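You operate a simulated robot arm through the tools that you are given. There is no shell and no other tool.

You are at the controls of a simulated robot arm. One attempt, no reset.

## Task
Thread stand 2 the short way, over C and under G, and set the knob by the stand card.
Fine: open the flap first; wire across the felt, grip on the peg, flap shut before the knob is turned up.

The check looks at the end state, three seconds after you hand in, the way a careful person would. Anything else that was tipped, shoved, dropped, spilled or broken makes it a failure.

## Robot
A 7-joint arm with a four-finger gripper on a trunk, on a base that drives. Base frame: it is fixed to the floor where the robot stands at the start and does not move with it; the origin is under the middle of the robot, x ahead of it, y to its left, z up. Units: cm, rad, N and s.
Its first joint turns from -1.204 to 3.002 rad. Places, roughly: first mains switch [630, -430, 90]; first stand flap [520, -190, 90]; first stand knob [510, -190, 80]; second stand brake lever [270, -140, 70]; second stand flap [290, -220, 90]; spare stand flap [740, -230, 100]; spare stand knob [740, -230, 90]; spool [275, -125, 75]; third mains switch [170, -460, 90]; third stand brake lever [40, -160, 70]; third stand flap [70, -240, 100]; third stand knob [60, -240, 80]. Payload 3.67 kg.
Tool frame: the origin (TCP) lies between the finger pads and is the grasp point; the fingertips stand 2.8 cm ahead of it; z points along the fingers, y is the line along which they close. The gripper opens to 11.2 cm. The gripper's body begins 7.3 cm behind the TCP.
Orientation is told as [roll, pitch, yaw] about the base's x, y, z axes, in that order, counted from this pose: with the fingers straight down and closing along the base's y, the tool's x points along the base's -x, its y along +y and its z along -z.

## Interface
- The arm moves only by the tool play_rows. Its argument "rows" is one flat list of numbers, 7 for each row, row after row: the opening, from 0 (shut) to 1 (fully open), then the shift along the tool's x, y, z in units of 25 mm (1.0 is 25 mm), then the turn, a rotation vector about the tool's x, y, z in units of 4 degrees (1.0 is 4 degrees). In form: [grip, x, y, z, rx, ry, rz, grip, x, y, z, rx, ry, rz, ...]. A call has 1 to 20 rows; each row shifts and turns the commanded pose from where the row before left it, along the tool's axes as they then stand. A call with a number of a shift or a turn outside -1 to 1 is refused whole. Each row takes 0.2 s and may step no farther than 5 cm and 0.15 rad from the row before; otherwise, or with a gripper value out of range, the whole call is refused. Where a pose cannot be reached the arm comes as near as it can. A force on the tool above 40 N (or 10 N above the force at the start of the call, whichever is more), or a blocked arm, ends the call early, and 0.2 s more pass. The fingers move at their own pace and stop on an object; they squeeze with about 22 N. The grip force told is the motor's: it shows also when the fingers shut on nothing. Time passes only in rows, and 0.2 s behind the last, so rows that do not move let the fingers close. The reply holds the time, the measured pose of the TCP, the force on the tool along the base axes, the opening and the grip force, in the units named above and with some noise, with the torque about the TCP (base axes, N m) and any sound that the robot's microphone picked up, and new pictures: "views" is both (left out), scene, wrist or none.
- Cameras (640 x 400 px; columns grow to the right, rows downward): "scene" is now at [14.66, -1.47, 129.6]; the picture's right is [-0.05, -1.00, -0.00], its down [-0.43, 0.02, -0.90] and it looks along [0.90, -0.05, -0.43] (base axes); focal length 254 px, centre (320, 200). "wrist" rides on the gripper at [6, -1.8, -10.4] in the tool frame; the picture's right is [0.29, 0.96, 0.00], its down [-0.80, 0.24, -0.55] and it looks along [-0.53, 0.16, 0.83] (tool axes); focal length 234 px, centre (320, 200). There is no depth. A picture from a camera that has moved, and an enlarged one, comes with that camera's place and axes in the base frame and with its lens. The place of the scene camera against the robot may be out by one fixed shift of up to 2.5 cm in any direction.
- slide_trunk(by): slides the trunk up (or, below 0, down) by that many cm; the arm and the scene camera ride with it, the base frame stays. It gives what a move gives, with no picture.
- steer(legs): drives the robot by 1 to 6 legs, each [ahead, turn to the left] in cm and rad, along the robot's own axes; the way and the turn of a leg run together, so that a leg with both is an arc; at most 150 cm and 3.142 rad a leg. The arm and the cameras ride along, it lands a little off, and it stops where it bumps. It gives what a move gives, and a new picture of the scene camera.
- turn_head(pan, tilt): turns the head with the scene camera to pan (to the left, within 1.501 rad either way) and tilt (down, from -0.506 to 1.204), counted from straight ahead of the robot. It gives what a move gives, and a new picture of the scene camera.
- enlarge(camera, box): a new picture of the part [left, top, right, bottom] of that camera's present view, enlarged. No time passes.
- sign_off(): hands the job in; it is judged then, once.

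Nothing tells you exact positions but the pictures and the camera data. Unless the task says otherwise, let go and move clear before handing in.

The tools are called by a JSON object that holds its "name" and its "arguments". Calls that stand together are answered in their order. play_rows: Moves the arm, as the interface text tells. Its arguments: {"type":"object","properties":{"rows":{"type":"array","items":{"type":"number"}},"views":{"type":"string","enum":["both","scene","wrist","none"]}},"required":["rows"]} The other tools are called the same way: slide_trunk (by) slides the trunk up or down; steer (legs) drives the base; turn_head (pan, tilt) turns the head that bears the scene camera; enlarge (camera, box) takes an enlarged picture of a part of a camera's view; sign_off () hands the job in.

At the start:

```text
t: 0.0
eef_pos: [64.69, -13.75, 112.31]
orientation: [-0.001, 0.0, 0.004]
force: [-0.2, 0.1, 0.5]
wrist_torque: [0.02, -0.02, -0.01]
grip_width: 11.21
grip_force: 0.1
trunk travel left (down, up): [-40.0, 44.0]
robot x, y, heading: [-0.08, 0.13, -0.002]
head pan, tilt: [-0.054, 0.442]
```

scene: 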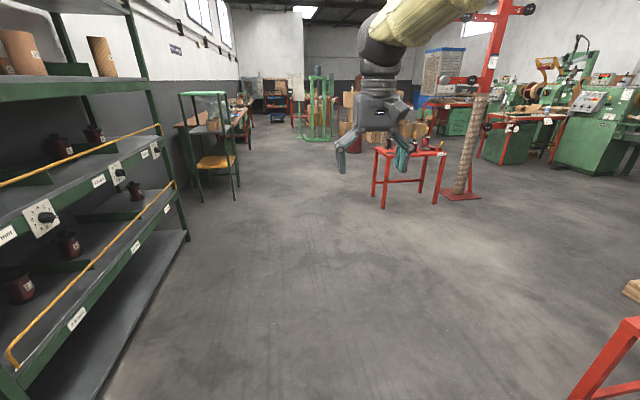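
wrist: 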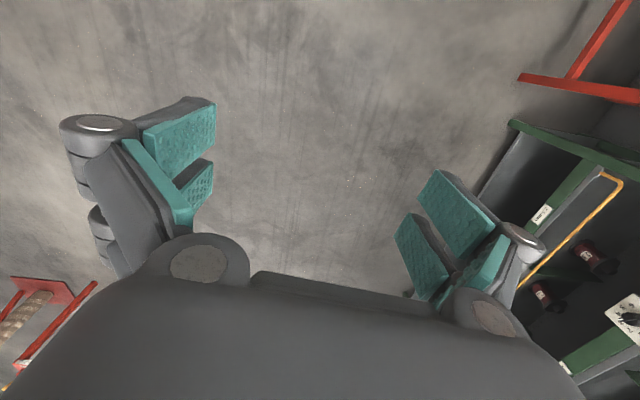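

I see a workshop: shelves with spools to my left, a red stool ahead, and green winding stands to the right-front, where stand 2 should be (about x 290, y -220). First I'll look around with the head and enlarge the region of the stands.

{"name": "turn_head", "arguments": {"pan": -0.6, "tilt": 0.3}}

{"name": "enlarge", "arguments": {"camera": "scene", "box": [160, 50, 480, 250]}}

```text
t: 1.0
eef_pos: [64.79, -13.75, 112.42]
orientation: [0.001, 0.002, 0.005]
force: [-0.4, 0.0, -0.2]
wrist_torque: [0.0, -0.01, -0.02]
grip_width: 11.23
grip_force: 0.0
trunk travel left (down, up): [-40.0, 44.0]
robot x, y, heading: [-0.07, 0.73, -0.002]
head pan, tilt: [-0.6, 0.3]
camera scene: at [13.18, -6.25, 130.91], right [-0.56, -0.83, 0.0], down [-0.24, 0.17, -0.96], along [0.79, -0.54, -0.3], focal length 254 px, centre (320, 200)
```

scene: 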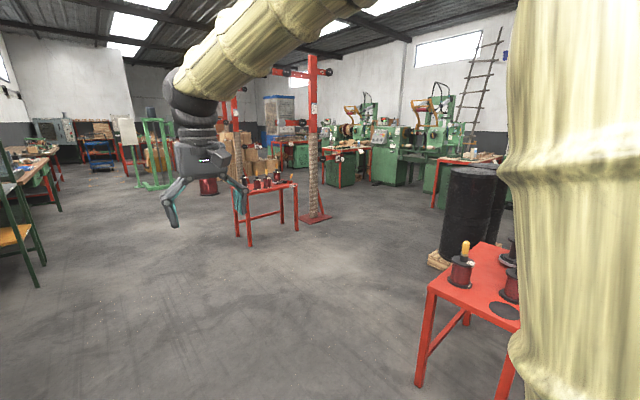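

```text
2.00 times, centred on (320, 150) of scene
camera zoom: at [13.18, -6.25, 130.91], right [-0.56, -0.83, 0.0], down [-0.24, 0.17, -0.96], along [0.79, -0.54, -0.3], focal length 508 px, centre (320, 300)
```

zoom: 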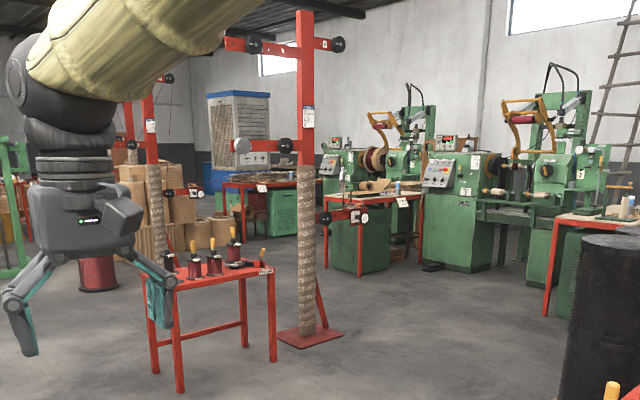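

Stand 2 appears to be the red post near (292, -188) with the small red spool stool at its near side. I'll drive nearer in open floor to see it clearly.

{"name": "steer", "arguments": {"legs": [[0, -0.35], [140, 0]]}}

{"name": "turn_head", "arguments": {"pan": -0.35, "tilt": 0.3}}

{"name": "enlarge", "arguments": {"camera": "scene", "box": [160, 50, 480, 250]}}

```text
t: 9.0
eef_pos: [187.93, -80.95, 112.45]
orientation: [-0.001, 0.002, -0.332]
force: [-0.1, -0.4, 0.5]
wrist_torque: [0.04, -0.03, 0.0]
grip_width: 11.19
grip_force: 0.0
trunk travel left (down, up): [-40.0, 44.0]
robot x, y, heading: [131.37, -46.82, -0.334]
head pan, tilt: [-0.6, 0.3]
camera scene: at [142.07, -56.82, 130.91], right [-0.8, -0.59, 0.0], down [-0.18, 0.24, -0.96], along [0.57, -0.77, -0.3], focal length 254 px, centre (320, 200)
```

scene: 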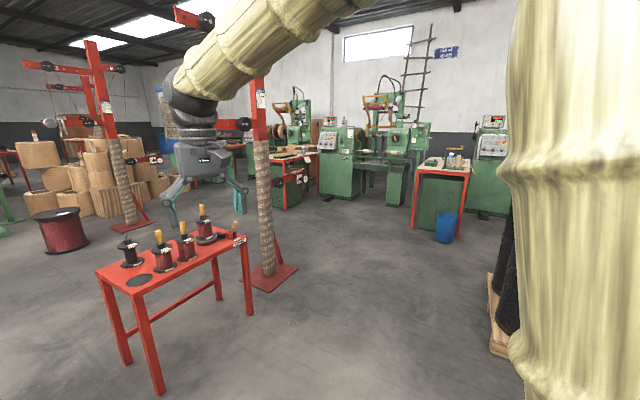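

```text
t: 9.8
eef_pos: [187.94, -80.77, 112.32]
orientation: [0.0, -0.002, -0.33]
force: [0.3, 1.1, 0.5]
wrist_torque: [0.02, 0.0, 0.01]
grip_width: 11.17
grip_force: 0.0
trunk travel left (down, up): [-40.0, 44.0]
robot x, y, heading: [131.47, -46.25, -0.333]
head pan, tilt: [-0.351, 0.3]
camera scene: at [143.73, -55.22, 130.92], right [-0.63, -0.77, 0.0], down [-0.23, 0.19, -0.96], along [0.74, -0.6, -0.3], focal length 254 px, centre (320, 200)
```

scene: 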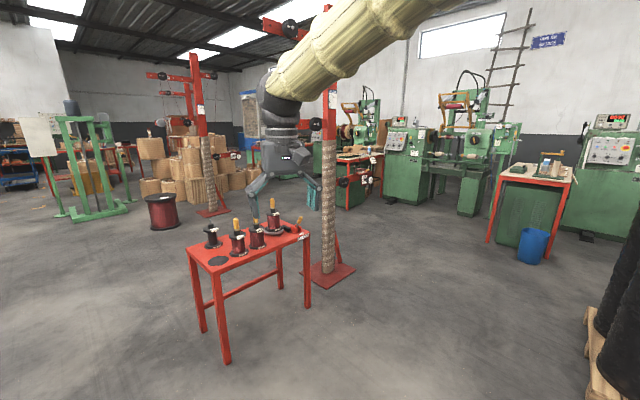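

```text
2.00 times, centred on (320, 150) of scene
camera zoom: at [143.73, -55.22, 130.92], right [-0.63, -0.77, 0.0], down [-0.23, 0.19, -0.96], along [0.74, -0.6, -0.3], focal length 508 px, centre (320, 300)
```

zoom: 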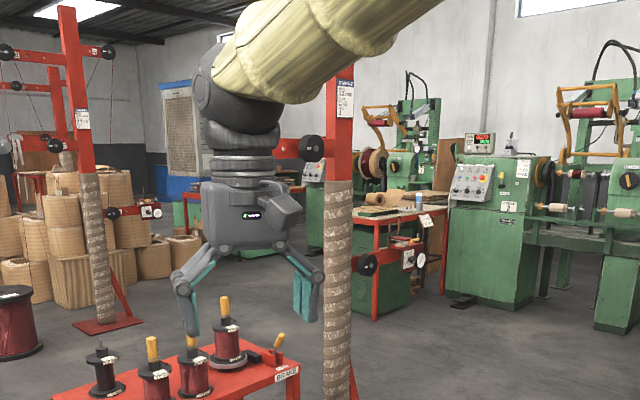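

Stand 2's post stands near (289, -184), the stool with spools spans roughly y -83 to -150 and the knob arm is on the far (-y) side. I'll drive to a spot facing it at about (190, -165).

{"name": "steer", "arguments": {"legs": [[0, -0.778], [130, 0], [0, 1.111]]}}

{"name": "turn_head", "arguments": {"pan": 0, "tilt": 0.3}}

{"name": "enlarge", "arguments": {"camera": "scene", "box": [160, 100, 480, 300]}}

```text
t: 21.1
eef_pos: [252.43, -177.37, 112.37]
orientation: [-0.001, 0.0, -0.014]
force: [-0.4, 0.6, 0.5]
wrist_torque: [-0.03, 0.01, 0.03]
grip_width: 11.2
grip_force: 0.1
trunk travel left (down, up): [-40.0, 44.0]
robot x, y, heading: [187.82, -161.99, -0.018]
head pan, tilt: [-0.351, 0.3]
camera scene: at [202.1, -167.0, 130.92], right [-0.36, -0.93, 0.0], down [-0.28, 0.11, -0.96], along [0.89, -0.34, -0.3], focal length 254 px, centre (320, 200)
```

scene: 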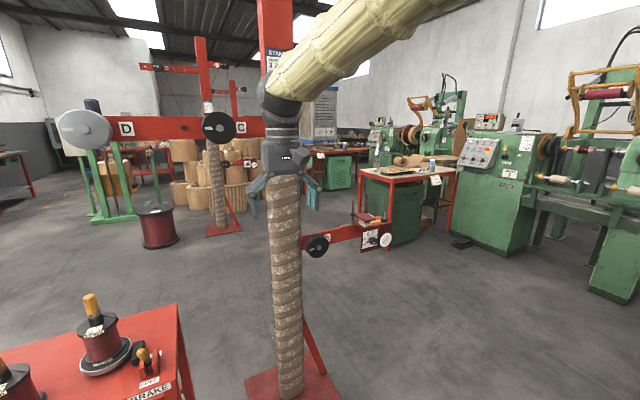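

```text
t: 21.9
eef_pos: [252.25, -177.43, 112.38]
orientation: [0.0, 0.0, -0.014]
force: [-0.2, 1.1, 0.3]
wrist_torque: [-0.02, -0.01, 0.03]
grip_width: 11.21
grip_force: 0.1
trunk travel left (down, up): [-40.0, 44.0]
robot x, y, heading: [187.6, -162.45, -0.02]
head pan, tilt: [0.0, 0.3]
camera scene: at [202.71, -163.84, 130.92], right [-0.02, -1.0, 0.0], down [-0.3, 0.01, -0.96], along [0.96, -0.02, -0.3], focal length 254 px, centre (320, 200)
```

scene: 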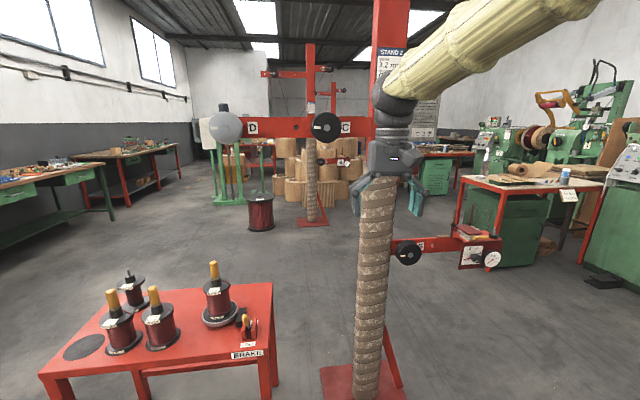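

```text
2.00 times, centred on (320, 200) of scene
camera zoom: at [202.71, -163.84, 130.92], right [-0.02, -1.0, 0.0], down [-0.3, 0.01, -0.96], along [0.96, -0.02, -0.3], focal length 508 px, centre (320, 200)
```

zoom: 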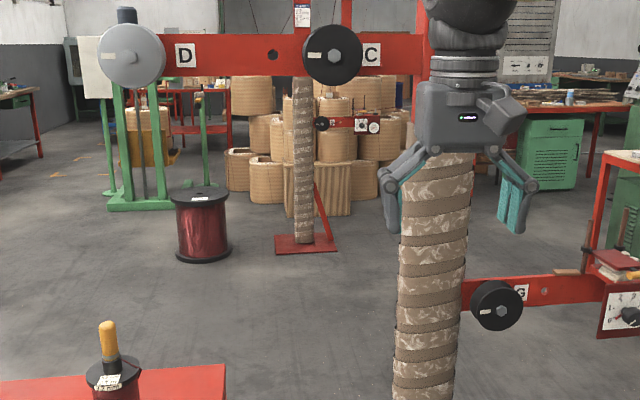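

Pulleys D, C (upper arm) and G (lower right arm) are visible, with flap and knob past G, and spools with yellow grips on the stool. I'll zoom in on the card, knob panel, and spools.

{"name": "enlarge", "arguments": {"camera": "scene", "box": [360, 30, 440, 80]}}

{"name": "enlarge", "arguments": {"camera": "scene", "box": [390, 215, 518, 295]}}

{"name": "enlarge", "arguments": {"camera": "scene", "box": [80, 250, 280, 375]}}

{"name": "enlarge", "arguments": {"camera": "scene", "box": [190, 100, 390, 225]}}

```text
8.00 times, centred on (400, 55) of scene
camera zoom: at [202.71, -163.84, 130.92], right [-0.02, -1.0, 0.0], down [-0.3, 0.01, -0.96], along [0.96, -0.02, -0.3], focal length 2032 px, centre (-320, 1360)
```

zoom: 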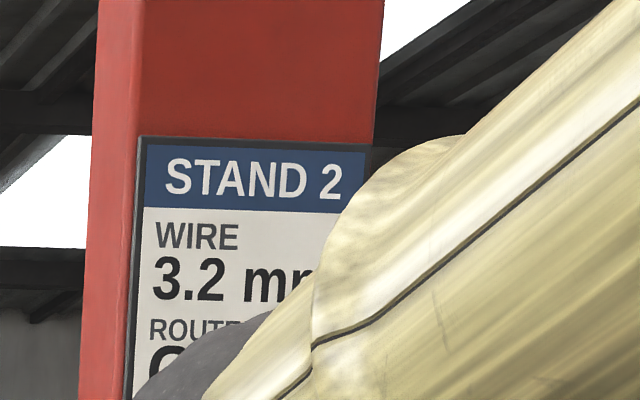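

```text
5.00 times, centred on (454, 255) of scene
camera zoom: at [202.71, -163.84, 130.92], right [-0.02, -1.0, 0.0], down [-0.3, 0.01, -0.96], along [0.96, -0.02, -0.3], focal length 1270 px, centre (-350, -75)
```

zoom: 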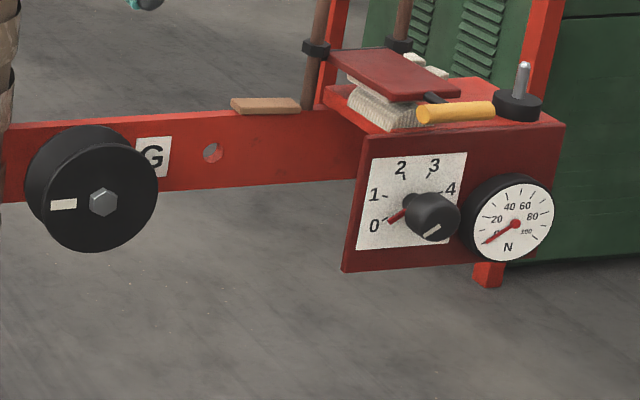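

```text
3.20 times, centred on (180, 312) of scene
camera zoom: at [202.71, -163.84, 130.92], right [-0.02, -1.0, 0.0], down [-0.3, 0.01, -0.96], along [0.96, -0.02, -0.3], focal length 813 px, centre (768, -160)
```

zoom: 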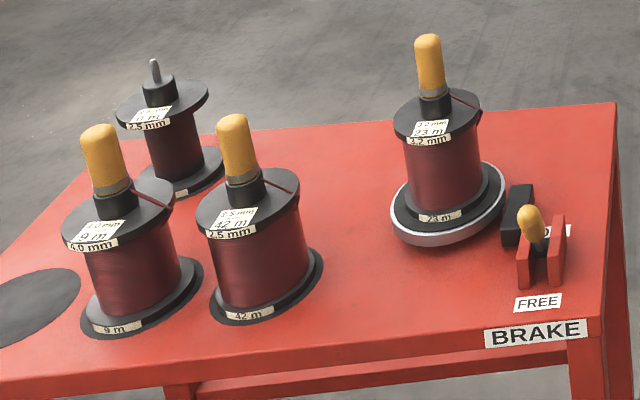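

```text
3.20 times, centred on (290, 162) of scene
camera zoom: at [202.71, -163.84, 130.92], right [-0.02, -1.0, 0.0], down [-0.3, 0.01, -0.96], along [0.96, -0.02, -0.3], focal length 813 px, centre (416, 320)
```

zoom: 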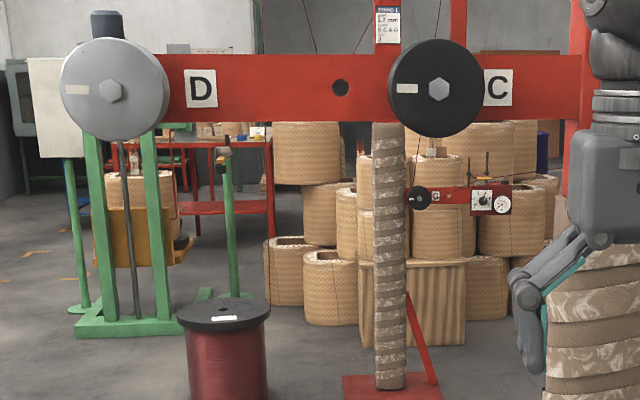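

The turntable spool is 3.2 mm / 23 m, and the card says wire 3.2 mm. I'll swing the arm to the right to uncover the card.

{"name": "play_rows", "arguments": {"rows": [1, 0.4, -1, 0, 0, 0, 0, 1, 0.4, -1, 0, 0, 0, 0, 1, 0.4, -1, 0, 0, 0, 0, 1, 0.4, -1, 0, 0, 0, 0, 1, 0.4, -1, 0, 0, 0, 0, 1, 0.4, -1, 0, 0, 0, 0, 1, 0.4, -1, 0, 0, 0, 0, 1, 0.4, -1, 0, 0, 0, 0, 1, 0.4, -1, 0, 0, 0, 0, 1, 0.4, -1, 0, 0, 0, 0, 1, 0.4, -1, 0, 0, 0, 0, 1, 0.4, -1, 0, 0, 0, 0, 1, 0.4, -1, 0, 0, 0, 0, 1, 0.4, -1, 0, 0, 0, 0, 1, 0.4, -1, 0, 0, 0, 0, 1, 0.4, -1, 0, 0, 0, 0], "views": "both"}}

{"name": "enlarge", "arguments": {"camera": "scene", "box": [345, 20, 473, 100]}}

```text
t: 25.3
eef_pos: [238.27, -216.14, 111.45]
orientation: [0.0, 0.0, -0.014]
force: [0.0, 0.0, 0.2]
wrist_torque: [0.01, -0.01, 0.0]
grip_width: 11.17
grip_force: 0.1
out of reach, approached as far as the arm can: row 15, 16
trunk travel left (down, up): [-40.0, 44.0]
robot x, y, heading: [187.97, -162.28, -0.016]
head pan, tilt: [0.0, 0.3]
camera scene: at [202.71, -163.96, 130.92], right [-0.02, -1.0, 0.0], down [-0.3, 0.01, -0.96], along [0.96, -0.02, -0.3], focal length 254 px, centre (320, 200)
camera wrist: at [232.27, -217.79, 121.94], right [-0.27, 0.96, 0.0], down [0.8, 0.23, 0.55], along [0.53, 0.15, -0.83], focal length 234 px, centre (320, 200)
```

scene: 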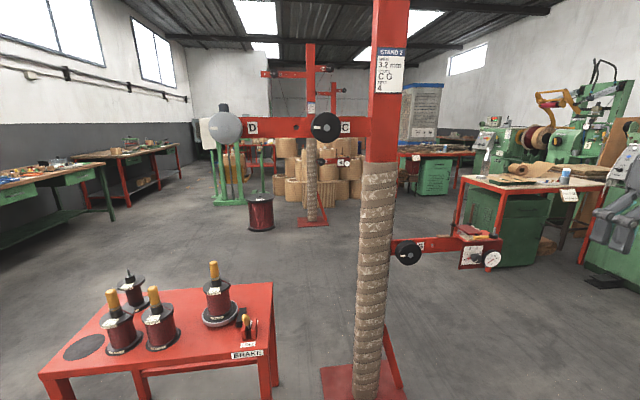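
wrist: 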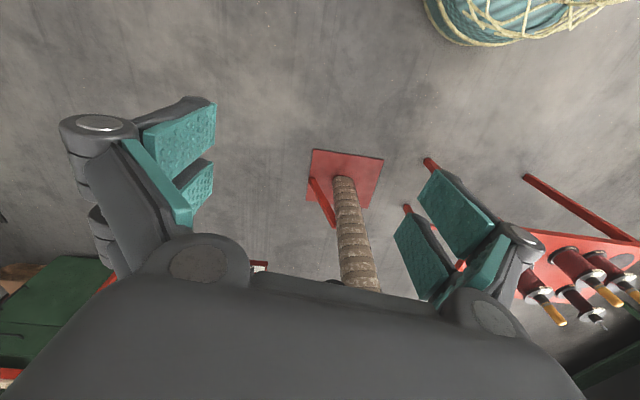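

```text
5.00 times, centred on (409, 60) of scene
camera zoom: at [202.71, -163.96, 130.92], right [-0.02, -1.0, 0.0], down [-0.3, 0.01, -0.96], along [0.96, -0.02, -0.3], focal length 1270 px, centre (-125, 900)
```

zoom: 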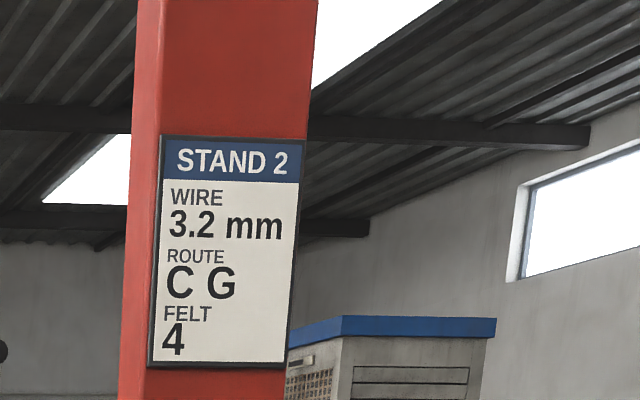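

Card: wire 3.2 mm, route C G, felt 4. I'll bring the arm centrally ahead of the robot and then drive in to about (222, -185) turned right, so the work lies ahead and left where the arm reaches well.

{"name": "play_rows", "arguments": {"rows": [1, 0.2, 1, 0, 0, 0, 0, 1, 0.2, 1, 0, 0, 0, 0, 1, 0.2, 1, 0, 0, 0, 0, 1, 0.2, 1, 0, 0, 0, 0, 1, 0.2, 1, 0, 0, 0, 0, 1, 0.2, 1, 0, 0, 0, 0, 1, 0.2, 1, 0, 0, 0, 0, 1, 0.2, 1, 0, 0, 0, 0, 1, 0.2, 1, 0, 0, 0, 0, 1, 0.2, 1, 0, 0, 0, 0, 1, 0.2, 1, 0, 0, 0, 0, 1, 0.2, 1, 0, 0, 0, 0, 1, 0.2, 1, 0, 0, 0, 0, 1, 0.2, 1, 0, 0, 0, 0, 1, 0.2, 1, 0, 0, 0, 0, 1, 0.2, 1, 0, 0, 0, 0, 1, 0.2, 1, 0, 0, 0, 0, 1, 0.2, 1, 0, 0, 0, 0, 1, 0.2, 1, 0, 0, 0, 0, 1, 0, 1, 0, 0, 0, 0], "views": "none"}}

{"name": "steer", "arguments": {"legs": [[0, -0.58], [36, 0]]}}

{"name": "turn_head", "arguments": {"pan": 0.2, "tilt": 0.45}}

```text
t: 29.5
eef_pos: [229.47, -165.41, 111.61]
orientation: [-0.001, 0.0, -0.016]
force: [-0.3, 0.9, -0.2]
wrist_torque: [-0.02, 0.02, 0.0]
grip_width: 11.22
grip_force: 0.1
trunk travel left (down, up): [-40.0, 44.0]
robot x, y, heading: [187.93, -162.62, -0.016]
head pan, tilt: [0.0, 0.3]
```

```text
t: 33.4
eef_pos: [250.87, -207.66, 111.68]
orientation: [0.0, 0.001, -0.587]
force: [0.0, -0.7, 0.2]
wrist_torque: [0.03, 0.05, 0.02]
grip_width: 11.19
grip_force: 0.1
trunk travel left (down, up): [-40.0, 44.0]
robot x, y, heading: [217.83, -182.29, -0.589]
head pan, tilt: [0.0, 0.3]
camera scene: at [230.14, -191.66, 130.91], right [-0.56, -0.83, 0.0], down [-0.25, 0.17, -0.96], along [0.79, -0.53, -0.3], focal length 254 px, centre (320, 200)
```

scene: 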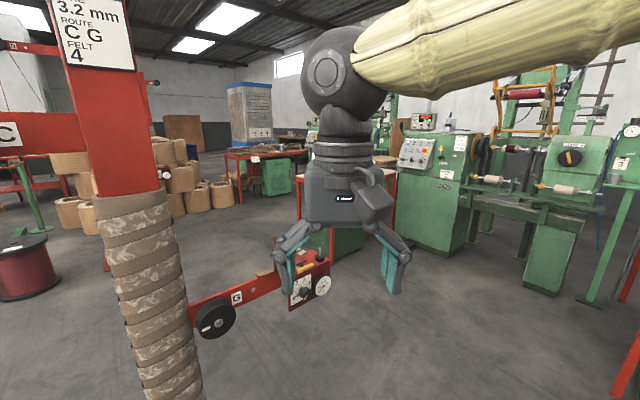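

```text
t: 34.1
eef_pos: [250.85, -207.73, 111.57]
orientation: [0.001, 0.001, -0.587]
force: [-1.1, 0.8, 0.2]
wrist_torque: [-0.01, -0.02, 0.0]
grip_width: 11.22
grip_force: 0.0
trunk travel left (down, up): [-40.0, 44.0]
robot x, y, heading: [217.86, -182.53, -0.591]
head pan, tilt: [0.201, 0.45]
camera scene: at [230.84, -189.92, 129.53], right [-0.38, -0.93, 0.0], down [-0.4, 0.17, -0.9], along [0.83, -0.34, -0.43], focal length 254 px, centre (320, 200)
```

scene: 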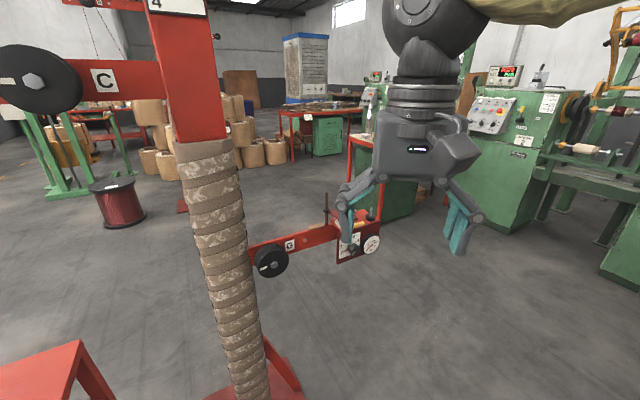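

I now see G, the knob panel and flap behind the open gripper. I'll zoom to calibrate the camera on the gripper and to study the flap/knob/peg.

{"name": "enlarge", "arguments": {"camera": "scene", "box": [320, 150, 500, 270]}}

{"name": "enlarge", "arguments": {"camera": "scene", "box": [240, 180, 400, 280]}}

```text
3.33 times, centred on (410, 210) of scene
camera zoom: at [230.84, -189.92, 129.53], right [-0.38, -0.93, 0.0], down [-0.4, 0.17, -0.9], along [0.83, -0.34, -0.43], focal length 846 px, centre (20, 167)
```

zoom: 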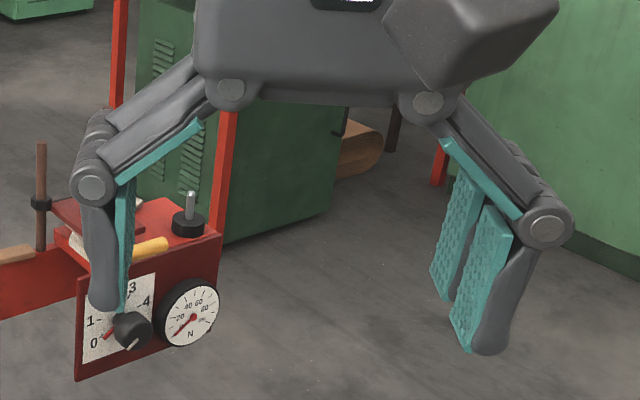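

```text
4.00 times, centred on (320, 230) of scene
camera zoom: at [230.84, -189.92, 129.53], right [-0.38, -0.93, 0.0], down [-0.4, 0.17, -0.9], along [0.83, -0.34, -0.43], focal length 1016 px, centre (320, 80)
```

zoom: 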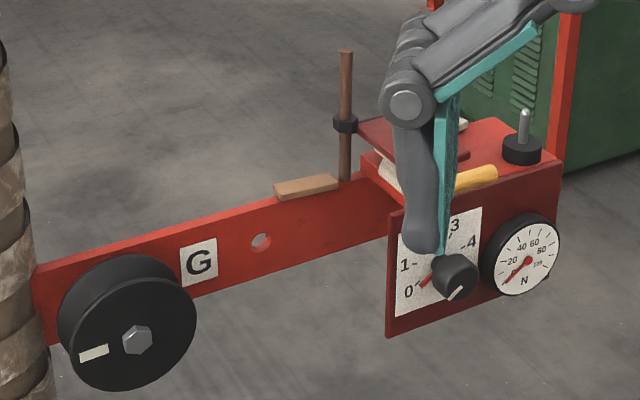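

The gripper partly hides the panel; I'll shift it right 20 cm, and raise the trunk a bit to see the flap from above.

{"name": "play_rows", "arguments": {"rows": [1, 0, -1, 0, 0, 0, 0, 1, 0, -1, 0, 0, 0, 0, 1, 0, -1, 0, 0, 0, 0, 1, 0, -1, 0, 0, 0, 0, 1, 0, -1, 0, 0, 0, 0, 1, 0, -1, 0, 0, 0, 0, 1, 0, -1, 0, 0, 0, 0, 1, 0, -1, 0, 0, 0, 0], "views": "none"}}

{"name": "turn_head", "arguments": {"pan": 0.2, "tilt": 0.55}}

{"name": "enlarge", "arguments": {"camera": "scene", "box": [240, 150, 400, 250]}}

{"name": "slide_trunk", "arguments": {"by": 25}}

{"name": "turn_head", "arguments": {"pan": 0.2, "tilt": 0.75}}

{"name": "enlarge", "arguments": {"camera": "scene", "box": [240, 150, 400, 250]}}

```text
t: 35.9
eef_pos: [239.8, -224.45, 111.55]
orientation: [0.002, -0.001, -0.587]
force: [-0.2, -0.1, -0.5]
wrist_torque: [-0.01, -0.02, 0.05]
grip_width: 11.19
grip_force: 0.1
trunk travel left (down, up): [-40.0, 44.0]
robot x, y, heading: [217.73, -182.59, -0.587]
head pan, tilt: [0.201, 0.45]
```

```text
t: 36.6
eef_pos: [239.81, -224.37, 111.6]
orientation: [0.0, 0.001, -0.586]
force: [0.4, -0.9, -0.6]
wrist_torque: [0.02, 0.02, -0.01]
grip_width: 11.2
grip_force: 0.1
trunk travel left (down, up): [-40.0, 44.0]
robot x, y, heading: [217.18, -182.39, -0.59]
head pan, tilt: [0.201, 0.55]
camera scene: at [230.62, -189.87, 128.62], right [-0.38, -0.93, 0.0], down [-0.48, 0.2, -0.85], along [0.79, -0.32, -0.52], focal length 254 px, centre (320, 200)
```

scene: 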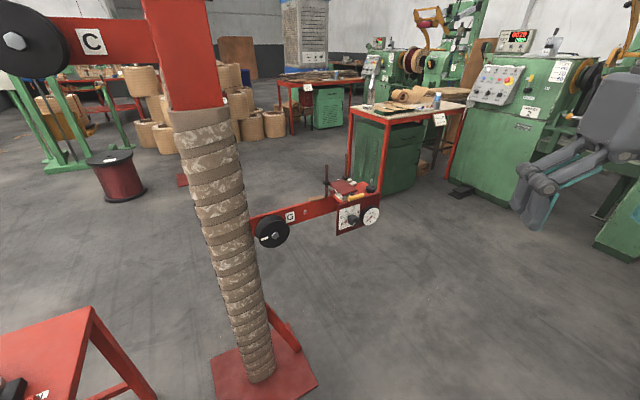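

```text
4.00 times, centred on (320, 200) of scene
camera zoom: at [230.62, -189.87, 128.62], right [-0.38, -0.93, 0.0], down [-0.48, 0.2, -0.85], along [0.79, -0.32, -0.52], focal length 1016 px, centre (320, 200)
```

zoom: 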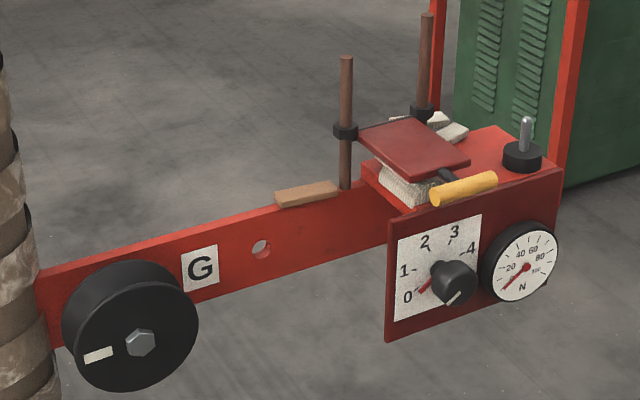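

```text
t: 39.2
eef_pos: [239.68, -224.35, 136.67]
orientation: [0.0, 0.0, -0.587]
force: [0.9, -0.2, -0.4]
wrist_torque: [-0.02, 0.0, -0.01]
grip_width: 11.19
grip_force: 0.1
trunk travel left (down, up): [-65.0, 19.0]
robot x, y, heading: [217.68, -182.59, -0.595]
head pan, tilt: [0.201, 0.55]
```

```text
t: 39.9
eef_pos: [239.78, -224.41, 136.63]
orientation: [0.001, 0.001, -0.587]
force: [-0.5, 0.1, 0.4]
wrist_torque: [0.01, 0.01, -0.03]
grip_width: 11.21
grip_force: 0.0
trunk travel left (down, up): [-65.0, 19.0]
robot x, y, heading: [217.43, -182.35, -0.591]
head pan, tilt: [0.201, 0.75]
camera scene: at [229.98, -189.6, 151.89], right [-0.38, -0.93, 0.0], down [-0.63, 0.26, -0.73], along [0.68, -0.28, -0.68], focal length 254 px, centre (320, 200)
```

scene: 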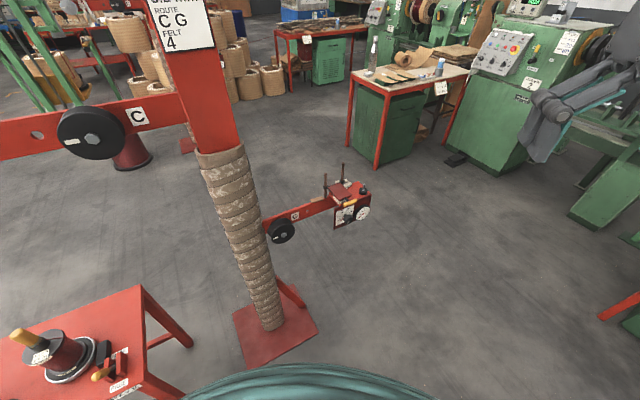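

```text
4.00 times, centred on (320, 200) of scene
camera zoom: at [229.98, -189.6, 151.89], right [-0.38, -0.93, 0.0], down [-0.63, 0.26, -0.73], along [0.68, -0.28, -0.68], focal length 1016 px, centre (320, 200)
```

zoom: 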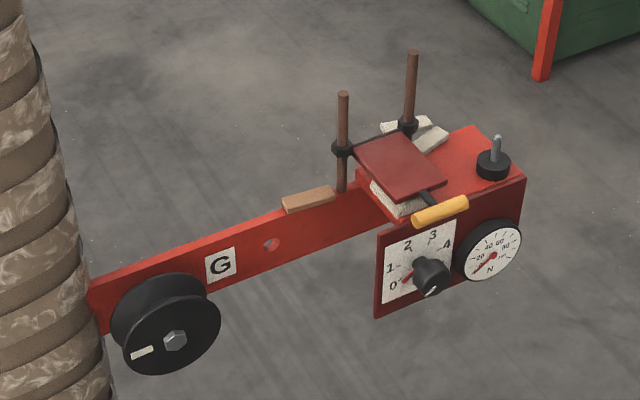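

From two heights I get (before calibration) flap handle ≈ (286, -224, 91), peg ≈ (291, -232, 92 top), G bolt ≈ (287, -199, 83), C bolt ≈ (281, -168, 129); the flap hinges at its back on two rods. I'll move a bit closer, lower the trunk, square the gripper and use the wrist camera to calibrate.

{"name": "steer", "arguments": {"legs": [[7, 0]]}}

{"name": "slide_trunk", "arguments": {"by": -15}}

{"name": "play_rows", "arguments": {"rows": [1, 0, 0, 0, 0, 0, -1, 1, 0, 0, 0, 0, 0, -1, 1, 0, 0, 0, 0, 0, -1, 1, 0, 0, 0, 0, 0, -1, 1, 0, 0, 0, 0, 0, -1, 1, 0, 0, 0, 0, 0, -1, 1, 0, 0, 0, 0, 0, -1, 1, 0, 0, 0, 0, 0, -1, 1, 0, 0, 0, 0, 0, -0.4], "views": "both"}}

```text
t: 40.9
eef_pos: [245.85, -228.41, 136.53]
orientation: [0.001, 0.003, -0.588]
force: [0.0, -1.3, 0.2]
wrist_torque: [0.04, 0.05, -0.01]
grip_width: 11.18
grip_force: 0.1
trunk travel left (down, up): [-65.0, 19.0]
robot x, y, heading: [223.76, -186.52, -0.589]
head pan, tilt: [0.201, 0.75]
camera scene: at [236.06, -193.69, 151.85], right [-0.38, -0.93, 0.0], down [-0.63, 0.26, -0.73], along [0.68, -0.28, -0.68], focal length 254 px, centre (320, 200)
```

scene: 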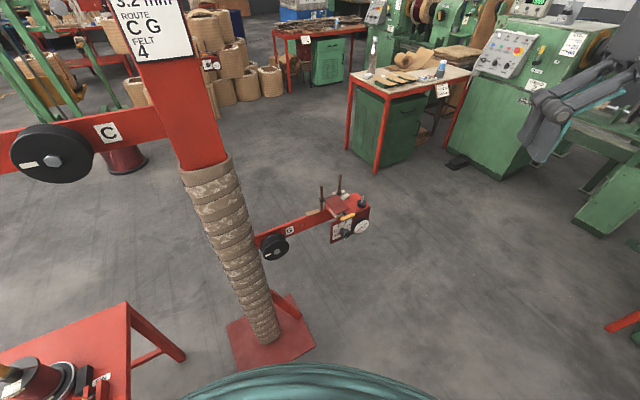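

```text
t: 42.7
eef_pos: [245.83, -228.16, 121.6]
orientation: [-0.001, 0.0, -0.588]
force: [-0.9, -0.9, 0.2]
wrist_torque: [-0.01, -0.04, 0.01]
grip_width: 11.21
grip_force: 0.0
trunk travel left (down, up): [-50.0, 34.0]
robot x, y, heading: [223.47, -186.26, -0.589]
head pan, tilt: [0.201, 0.75]
```

```text
t: 44.7
eef_pos: [245.73, -228.21, 121.54]
orientation: [0.0, -0.001, -0.001]
force: [0.1, -0.6, -0.4]
wrist_torque: [-0.03, -0.01, 0.06]
grip_width: 11.19
grip_force: 0.1
trunk travel left (down, up): [-50.0, 34.0]
robot x, y, heading: [223.47, -186.54, -0.59]
head pan, tilt: [0.201, 0.75]
camera scene: at [235.85, -193.53, 136.88], right [-0.38, -0.93, 0.0], down [-0.63, 0.26, -0.73], along [0.68, -0.28, -0.68], focal length 254 px, centre (320, 200)
camera wrist: at [239.74, -230.06, 132.1], right [-0.29, 0.96, 0.0], down [0.8, 0.24, 0.55], along [0.53, 0.16, -0.83], focal length 234 px, centre (320, 200)
```

scene: 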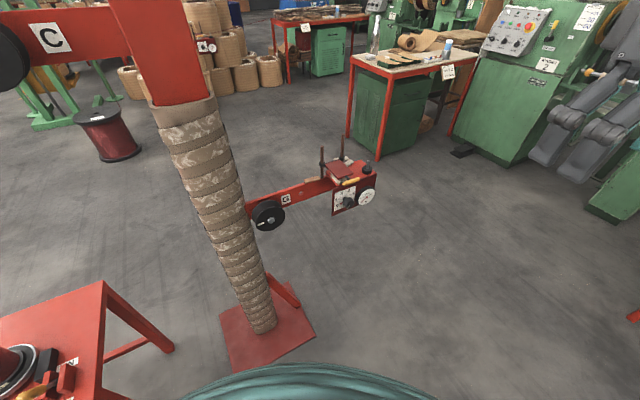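
wrist: 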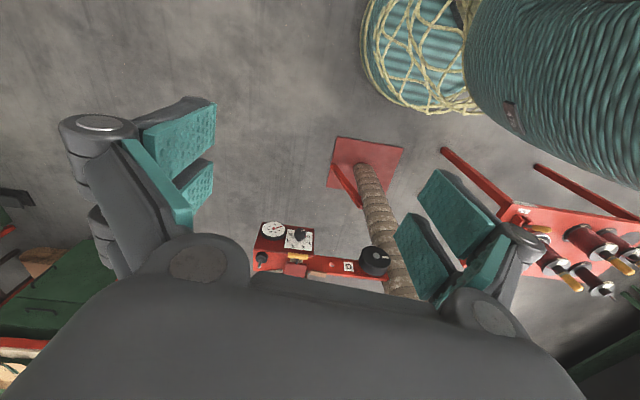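

The wrist view now shows the panel, G and peg just in front of the gripper body. I'll move 15 cm ahead so these lie mid-picture between the fingers, and zoom.

{"name": "play_rows", "arguments": {"rows": [1, -1, 0, 0, 0, 0, 0, 1, -1, 0, 0, 0, 0, 0, 1, -1, 0, 0, 0, 0, 0, 1, -1, 0, 0, 0, 0, 0, 1, -1, 0, 0, 0, 0, 0, 1, -1, 0, 0, 0, 0, 0], "views": "both"}}

{"name": "enlarge", "arguments": {"camera": "wrist", "box": [200, 130, 440, 280]}}

{"name": "enlarge", "arguments": {"camera": "scene", "box": [230, 120, 390, 220]}}

```text
t: 46.1
eef_pos: [260.92, -228.32, 121.4]
orientation: [0.0, 0.002, 0.001]
force: [0.1, 0.1, -0.1]
wrist_torque: [-0.01, 0.02, -0.02]
grip_width: 11.21
grip_force: 0.0
trunk travel left (down, up): [-50.0, 34.0]
robot x, y, heading: [223.32, -186.04, -0.592]
head pan, tilt: [0.201, 0.75]
camera scene: at [235.96, -193.46, 136.87], right [-0.38, -0.93, 0.0], down [-0.63, 0.26, -0.73], along [0.68, -0.28, -0.68], focal length 254 px, centre (320, 200)
camera wrist: at [254.98, -229.99, 132.04], right [-0.29, 0.96, 0.0], down [0.8, 0.24, 0.55], along [0.53, 0.16, -0.83], focal length 234 px, centre (320, 200)
```

scene: 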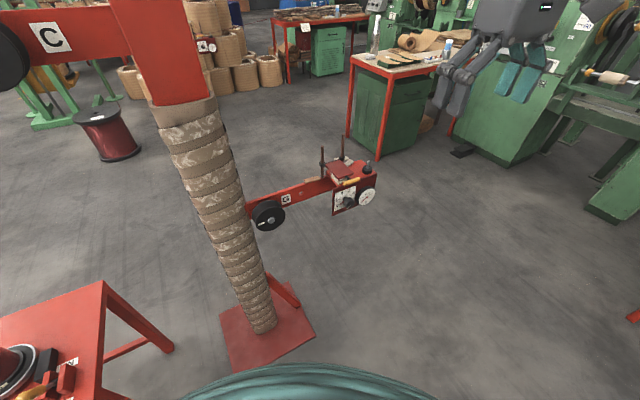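
wrist: 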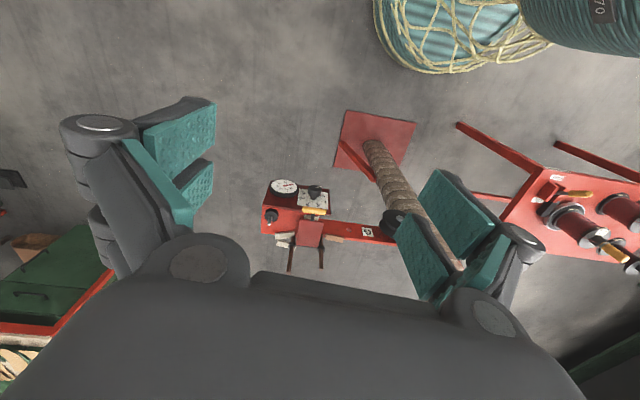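

```text
2.67 times, centred on (320, 205) of wrist
camera zoom: at [254.98, -229.99, 132.04], right [-0.29, 0.96, 0.0], down [0.8, 0.24, 0.55], along [0.53, 0.16, -0.83], focal length 624 px, centre (320, 187)
```

zoom: 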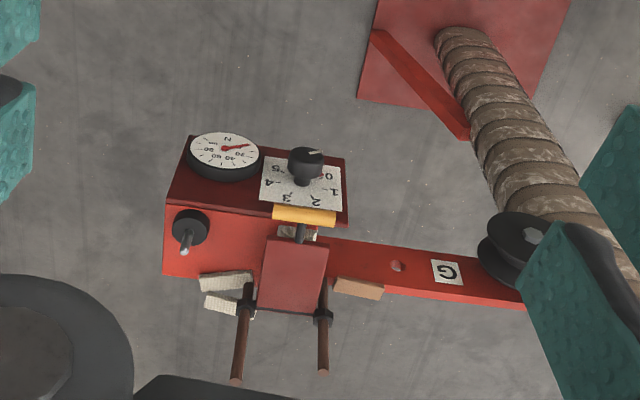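

```text
4.00 times, centred on (310, 170) of scene
camera zoom: at [235.96, -193.46, 136.87], right [-0.38, -0.93, 0.0], down [-0.63, 0.26, -0.73], along [0.68, -0.28, -0.68], focal length 1016 px, centre (360, 320)
```

zoom: 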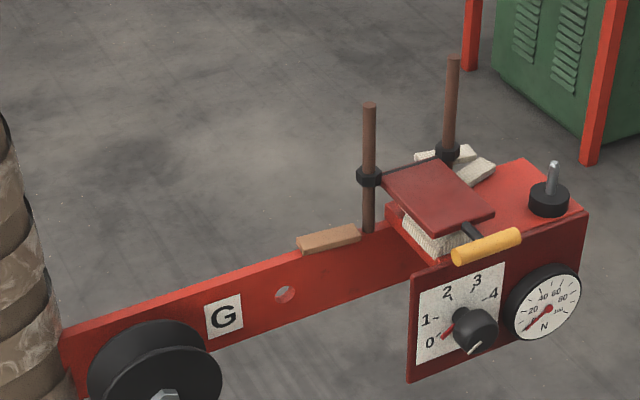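

Wrist view shows flap, handle, peg and loose felt pads/wood block resting on the stand (must not be knocked). I'll lower and advance for a second wrist view to pin down heights.

{"name": "play_rows", "arguments": {"rows": [1, -0.8, 0, 0.94, 0, 0, 0, 1, -0.8, 0, 0.94, 0, 0, 0, 1, -0.8, 0, 0.94, 0, 0, 0, 1, -0.8, 0, 0.94, 0, 0, 0, 1, -0.8, 0, 0.94, 0, 0, 0, 1, -0.8, 0, 0.94, 0, 0, 0, 1, -0.8, 0, 0.94, 0, 0, 0], "views": "both"}}

{"name": "enlarge", "arguments": {"camera": "wrist", "box": [200, 130, 440, 280]}}

{"name": "enlarge", "arguments": {"camera": "scene", "box": [260, 80, 420, 180]}}

```text
t: 47.7
eef_pos: [274.84, -228.04, 105.0]
orientation: [0.001, 0.001, 0.0]
force: [0.9, -0.5, -0.6]
wrist_torque: [-0.02, 0.05, -0.01]
grip_width: 11.2
grip_force: 0.1
trunk travel left (down, up): [-50.0, 34.0]
robot x, y, heading: [224.0, -186.23, -0.587]
head pan, tilt: [0.201, 0.75]
camera scene: at [236.0, -193.49, 136.87], right [-0.38, -0.93, 0.0], down [-0.63, 0.26, -0.73], along [0.68, -0.28, -0.68], focal length 254 px, centre (320, 200)
camera wrist: at [268.75, -229.86, 115.49], right [-0.29, 0.96, 0.0], down [0.8, 0.24, 0.55], along [0.53, 0.16, -0.83], focal length 234 px, centre (320, 200)
```

scene: 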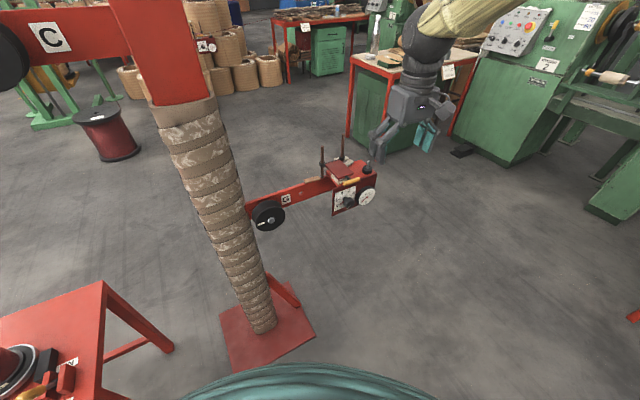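
wrist: 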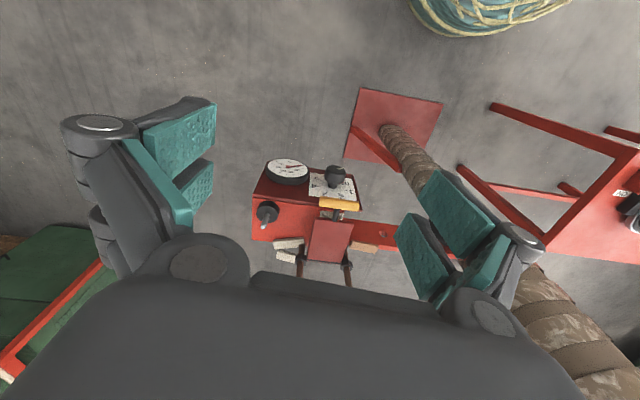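

```text
2.67 times, centred on (320, 205) of wrist
camera zoom: at [268.75, -229.86, 115.49], right [-0.29, 0.96, 0.0], down [0.8, 0.24, 0.55], along [0.53, 0.16, -0.83], focal length 624 px, centre (320, 187)
```

zoom: 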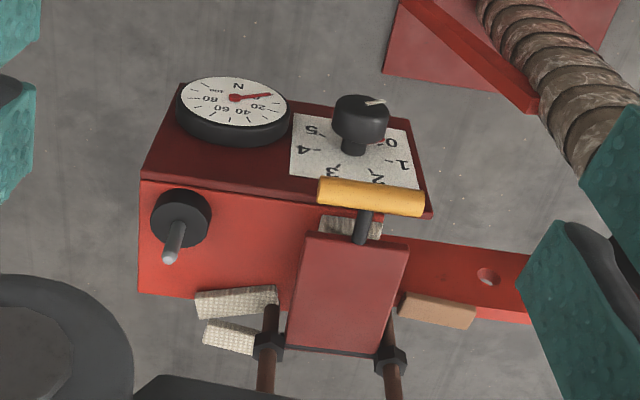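

```text
4.00 times, centred on (340, 130) of scene
camera zoom: at [236.0, -193.49, 136.87], right [-0.38, -0.93, 0.0], down [-0.63, 0.26, -0.73], along [0.68, -0.28, -0.68], focal length 1016 px, centre (240, 480)
```

zoom: 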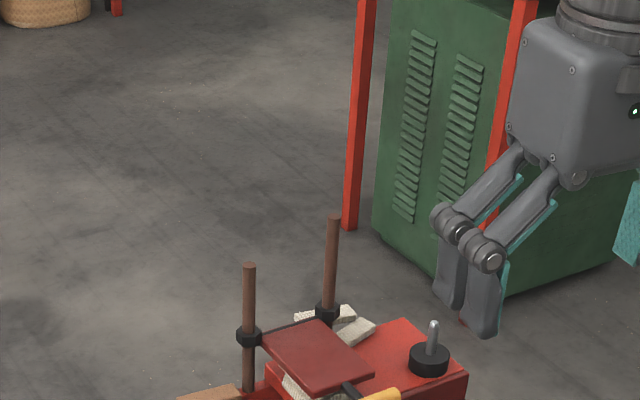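

I need a perpendicular baseline for depth; I'll back off 10 cm and close the fingers to calibrate the scene camera on the closed tip too.

{"name": "play_rows", "arguments": {"rows": [0, 1, 0, 0, 0, 0, 0, 0, 1, 0, 0, 0, 0, 0, 0, 1, 0, 0, 0, 0, 0, 0, 1, 0, 0, 0, 0, 0, 0, 0, 0, 0, 0, 0, 0], "views": "both"}}

{"name": "enlarge", "arguments": {"camera": "wrist", "box": [200, 130, 440, 280]}}

{"name": "enlarge", "arguments": {"camera": "scene", "box": [340, 60, 500, 160]}}

```text
t: 48.9
eef_pos: [264.64, -228.3, 105.12]
orientation: [-0.001, -0.001, -0.001]
force: [-0.1, 0.4, 1.5]
wrist_torque: [-0.01, 0.04, 0.0]
grip_width: 0.0
grip_force: 21.7
trunk travel left (down, up): [-50.0, 34.0]
robot x, y, heading: [223.67, -186.46, -0.591]
head pan, tilt: [0.201, 0.75]
camera scene: at [235.92, -193.51, 136.87], right [-0.38, -0.93, 0.0], down [-0.63, 0.26, -0.73], along [0.68, -0.28, -0.68], focal length 254 px, centre (320, 200)
camera wrist: at [258.75, -230.08, 115.7], right [-0.29, 0.96, 0.0], down [0.8, 0.24, 0.55], along [0.53, 0.16, -0.83], focal length 234 px, centre (320, 200)
```

scene: 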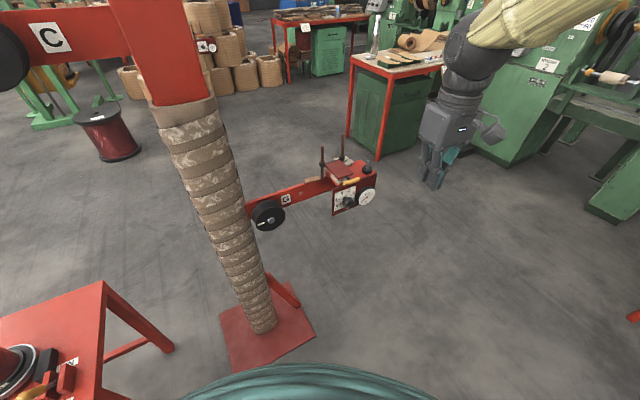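
wrist: 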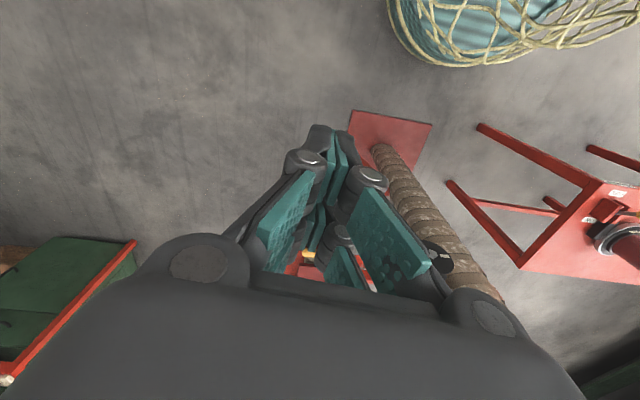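

```text
2.67 times, centred on (320, 205) of wrist
camera zoom: at [258.75, -230.08, 115.7], right [-0.29, 0.96, 0.0], down [0.8, 0.24, 0.55], along [0.53, 0.16, -0.83], focal length 624 px, centre (320, 187)
```

zoom: 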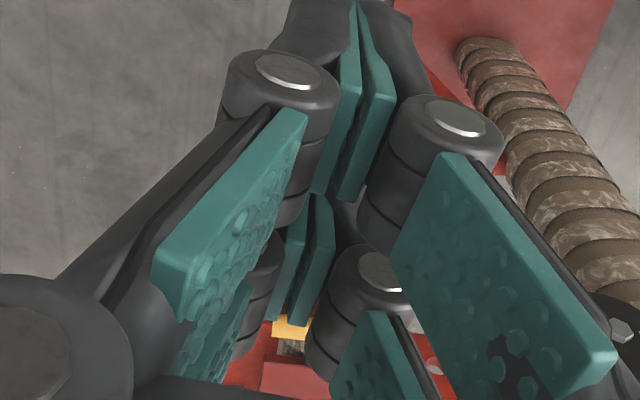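

```text
4.00 times, centred on (420, 110) of scene
camera zoom: at [235.92, -193.51, 136.87], right [-0.38, -0.93, 0.0], down [-0.63, 0.26, -0.73], along [0.68, -0.28, -0.68], focal length 1016 px, centre (-80, 560)
```

zoom: 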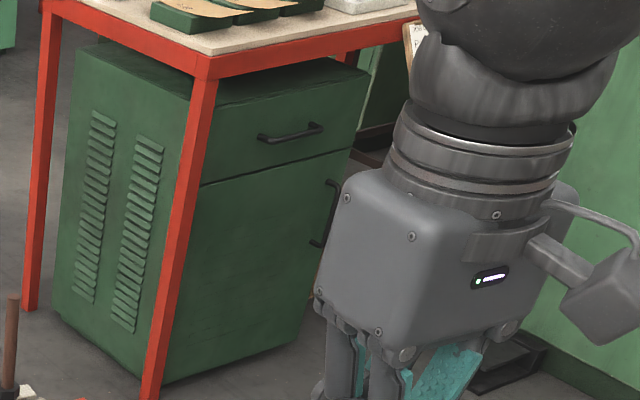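

{"name": "enlarge", "arguments": {"camera": "scene", "box": [400, 130, 480, 200]}}

{"name": "play_rows", "arguments": {"rows": [1, 0, 0, 0, 0, 0, 0, 1, 0, 0, 0, 0, 0, 0, 1, 0, 0, 0, 0, 0, 0], "views": "both"}}

{"name": "enlarge", "arguments": {"camera": "wrist", "box": [200, 150, 440, 300]}}

```text
5.71 times, centred on (440, 165) of scene
camera zoom: at [235.92, -193.51, 136.87], right [-0.38, -0.93, 0.0], down [-0.63, 0.26, -0.73], along [0.68, -0.28, -0.68], focal length 1451 px, centre (-366, 400)
```

zoom: 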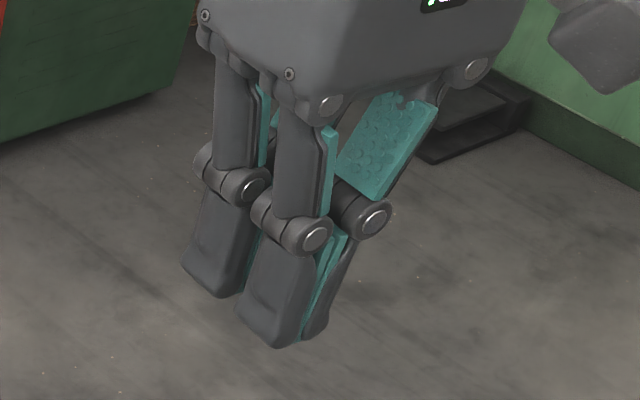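

```text
t: 49.7
eef_pos: [264.81, -228.23, 105.26]
orientation: [0.0, 0.001, -0.001]
force: [-0.2, 0.0, 0.1]
wrist_torque: [0.0, 0.0, 0.01]
grip_width: 11.19
grip_force: 0.0
trunk travel left (down, up): [-50.0, 34.0]
robot x, y, heading: [223.89, -186.77, -0.589]
head pan, tilt: [0.201, 0.75]
camera scene: at [235.87, -193.5, 136.88], right [-0.38, -0.93, 0.0], down [-0.63, 0.26, -0.73], along [0.68, -0.28, -0.68], focal length 254 px, centre (320, 200)
camera wrist: at [258.72, -230.07, 115.72], right [-0.29, 0.96, 0.0], down [0.8, 0.24, 0.55], along [0.53, 0.16, -0.83], focal length 234 px, centre (320, 200)
```

scene: 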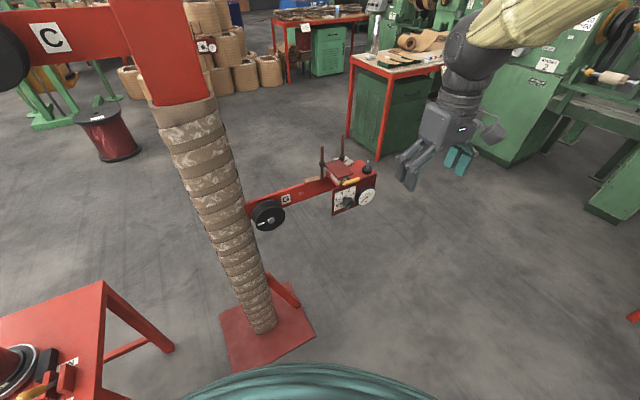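
wrist: 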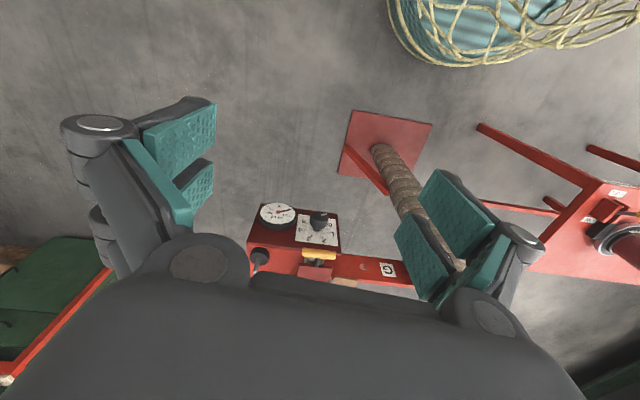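

```text
2.67 times, centred on (320, 225) of wrist
camera zoom: at [258.72, -230.07, 115.72], right [-0.29, 0.96, 0.0], down [0.8, 0.24, 0.55], along [0.53, 0.16, -0.83], focal length 624 px, centre (320, 133)
```

zoom: 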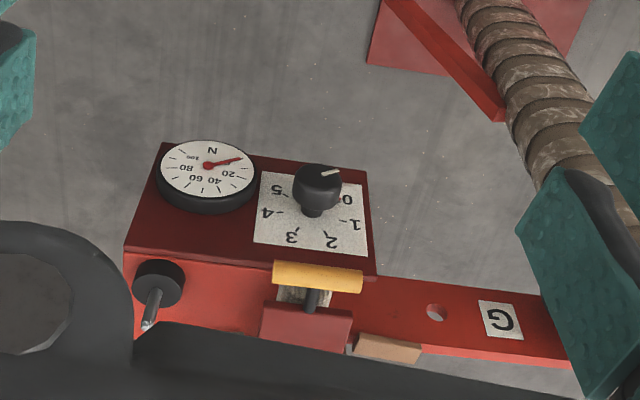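

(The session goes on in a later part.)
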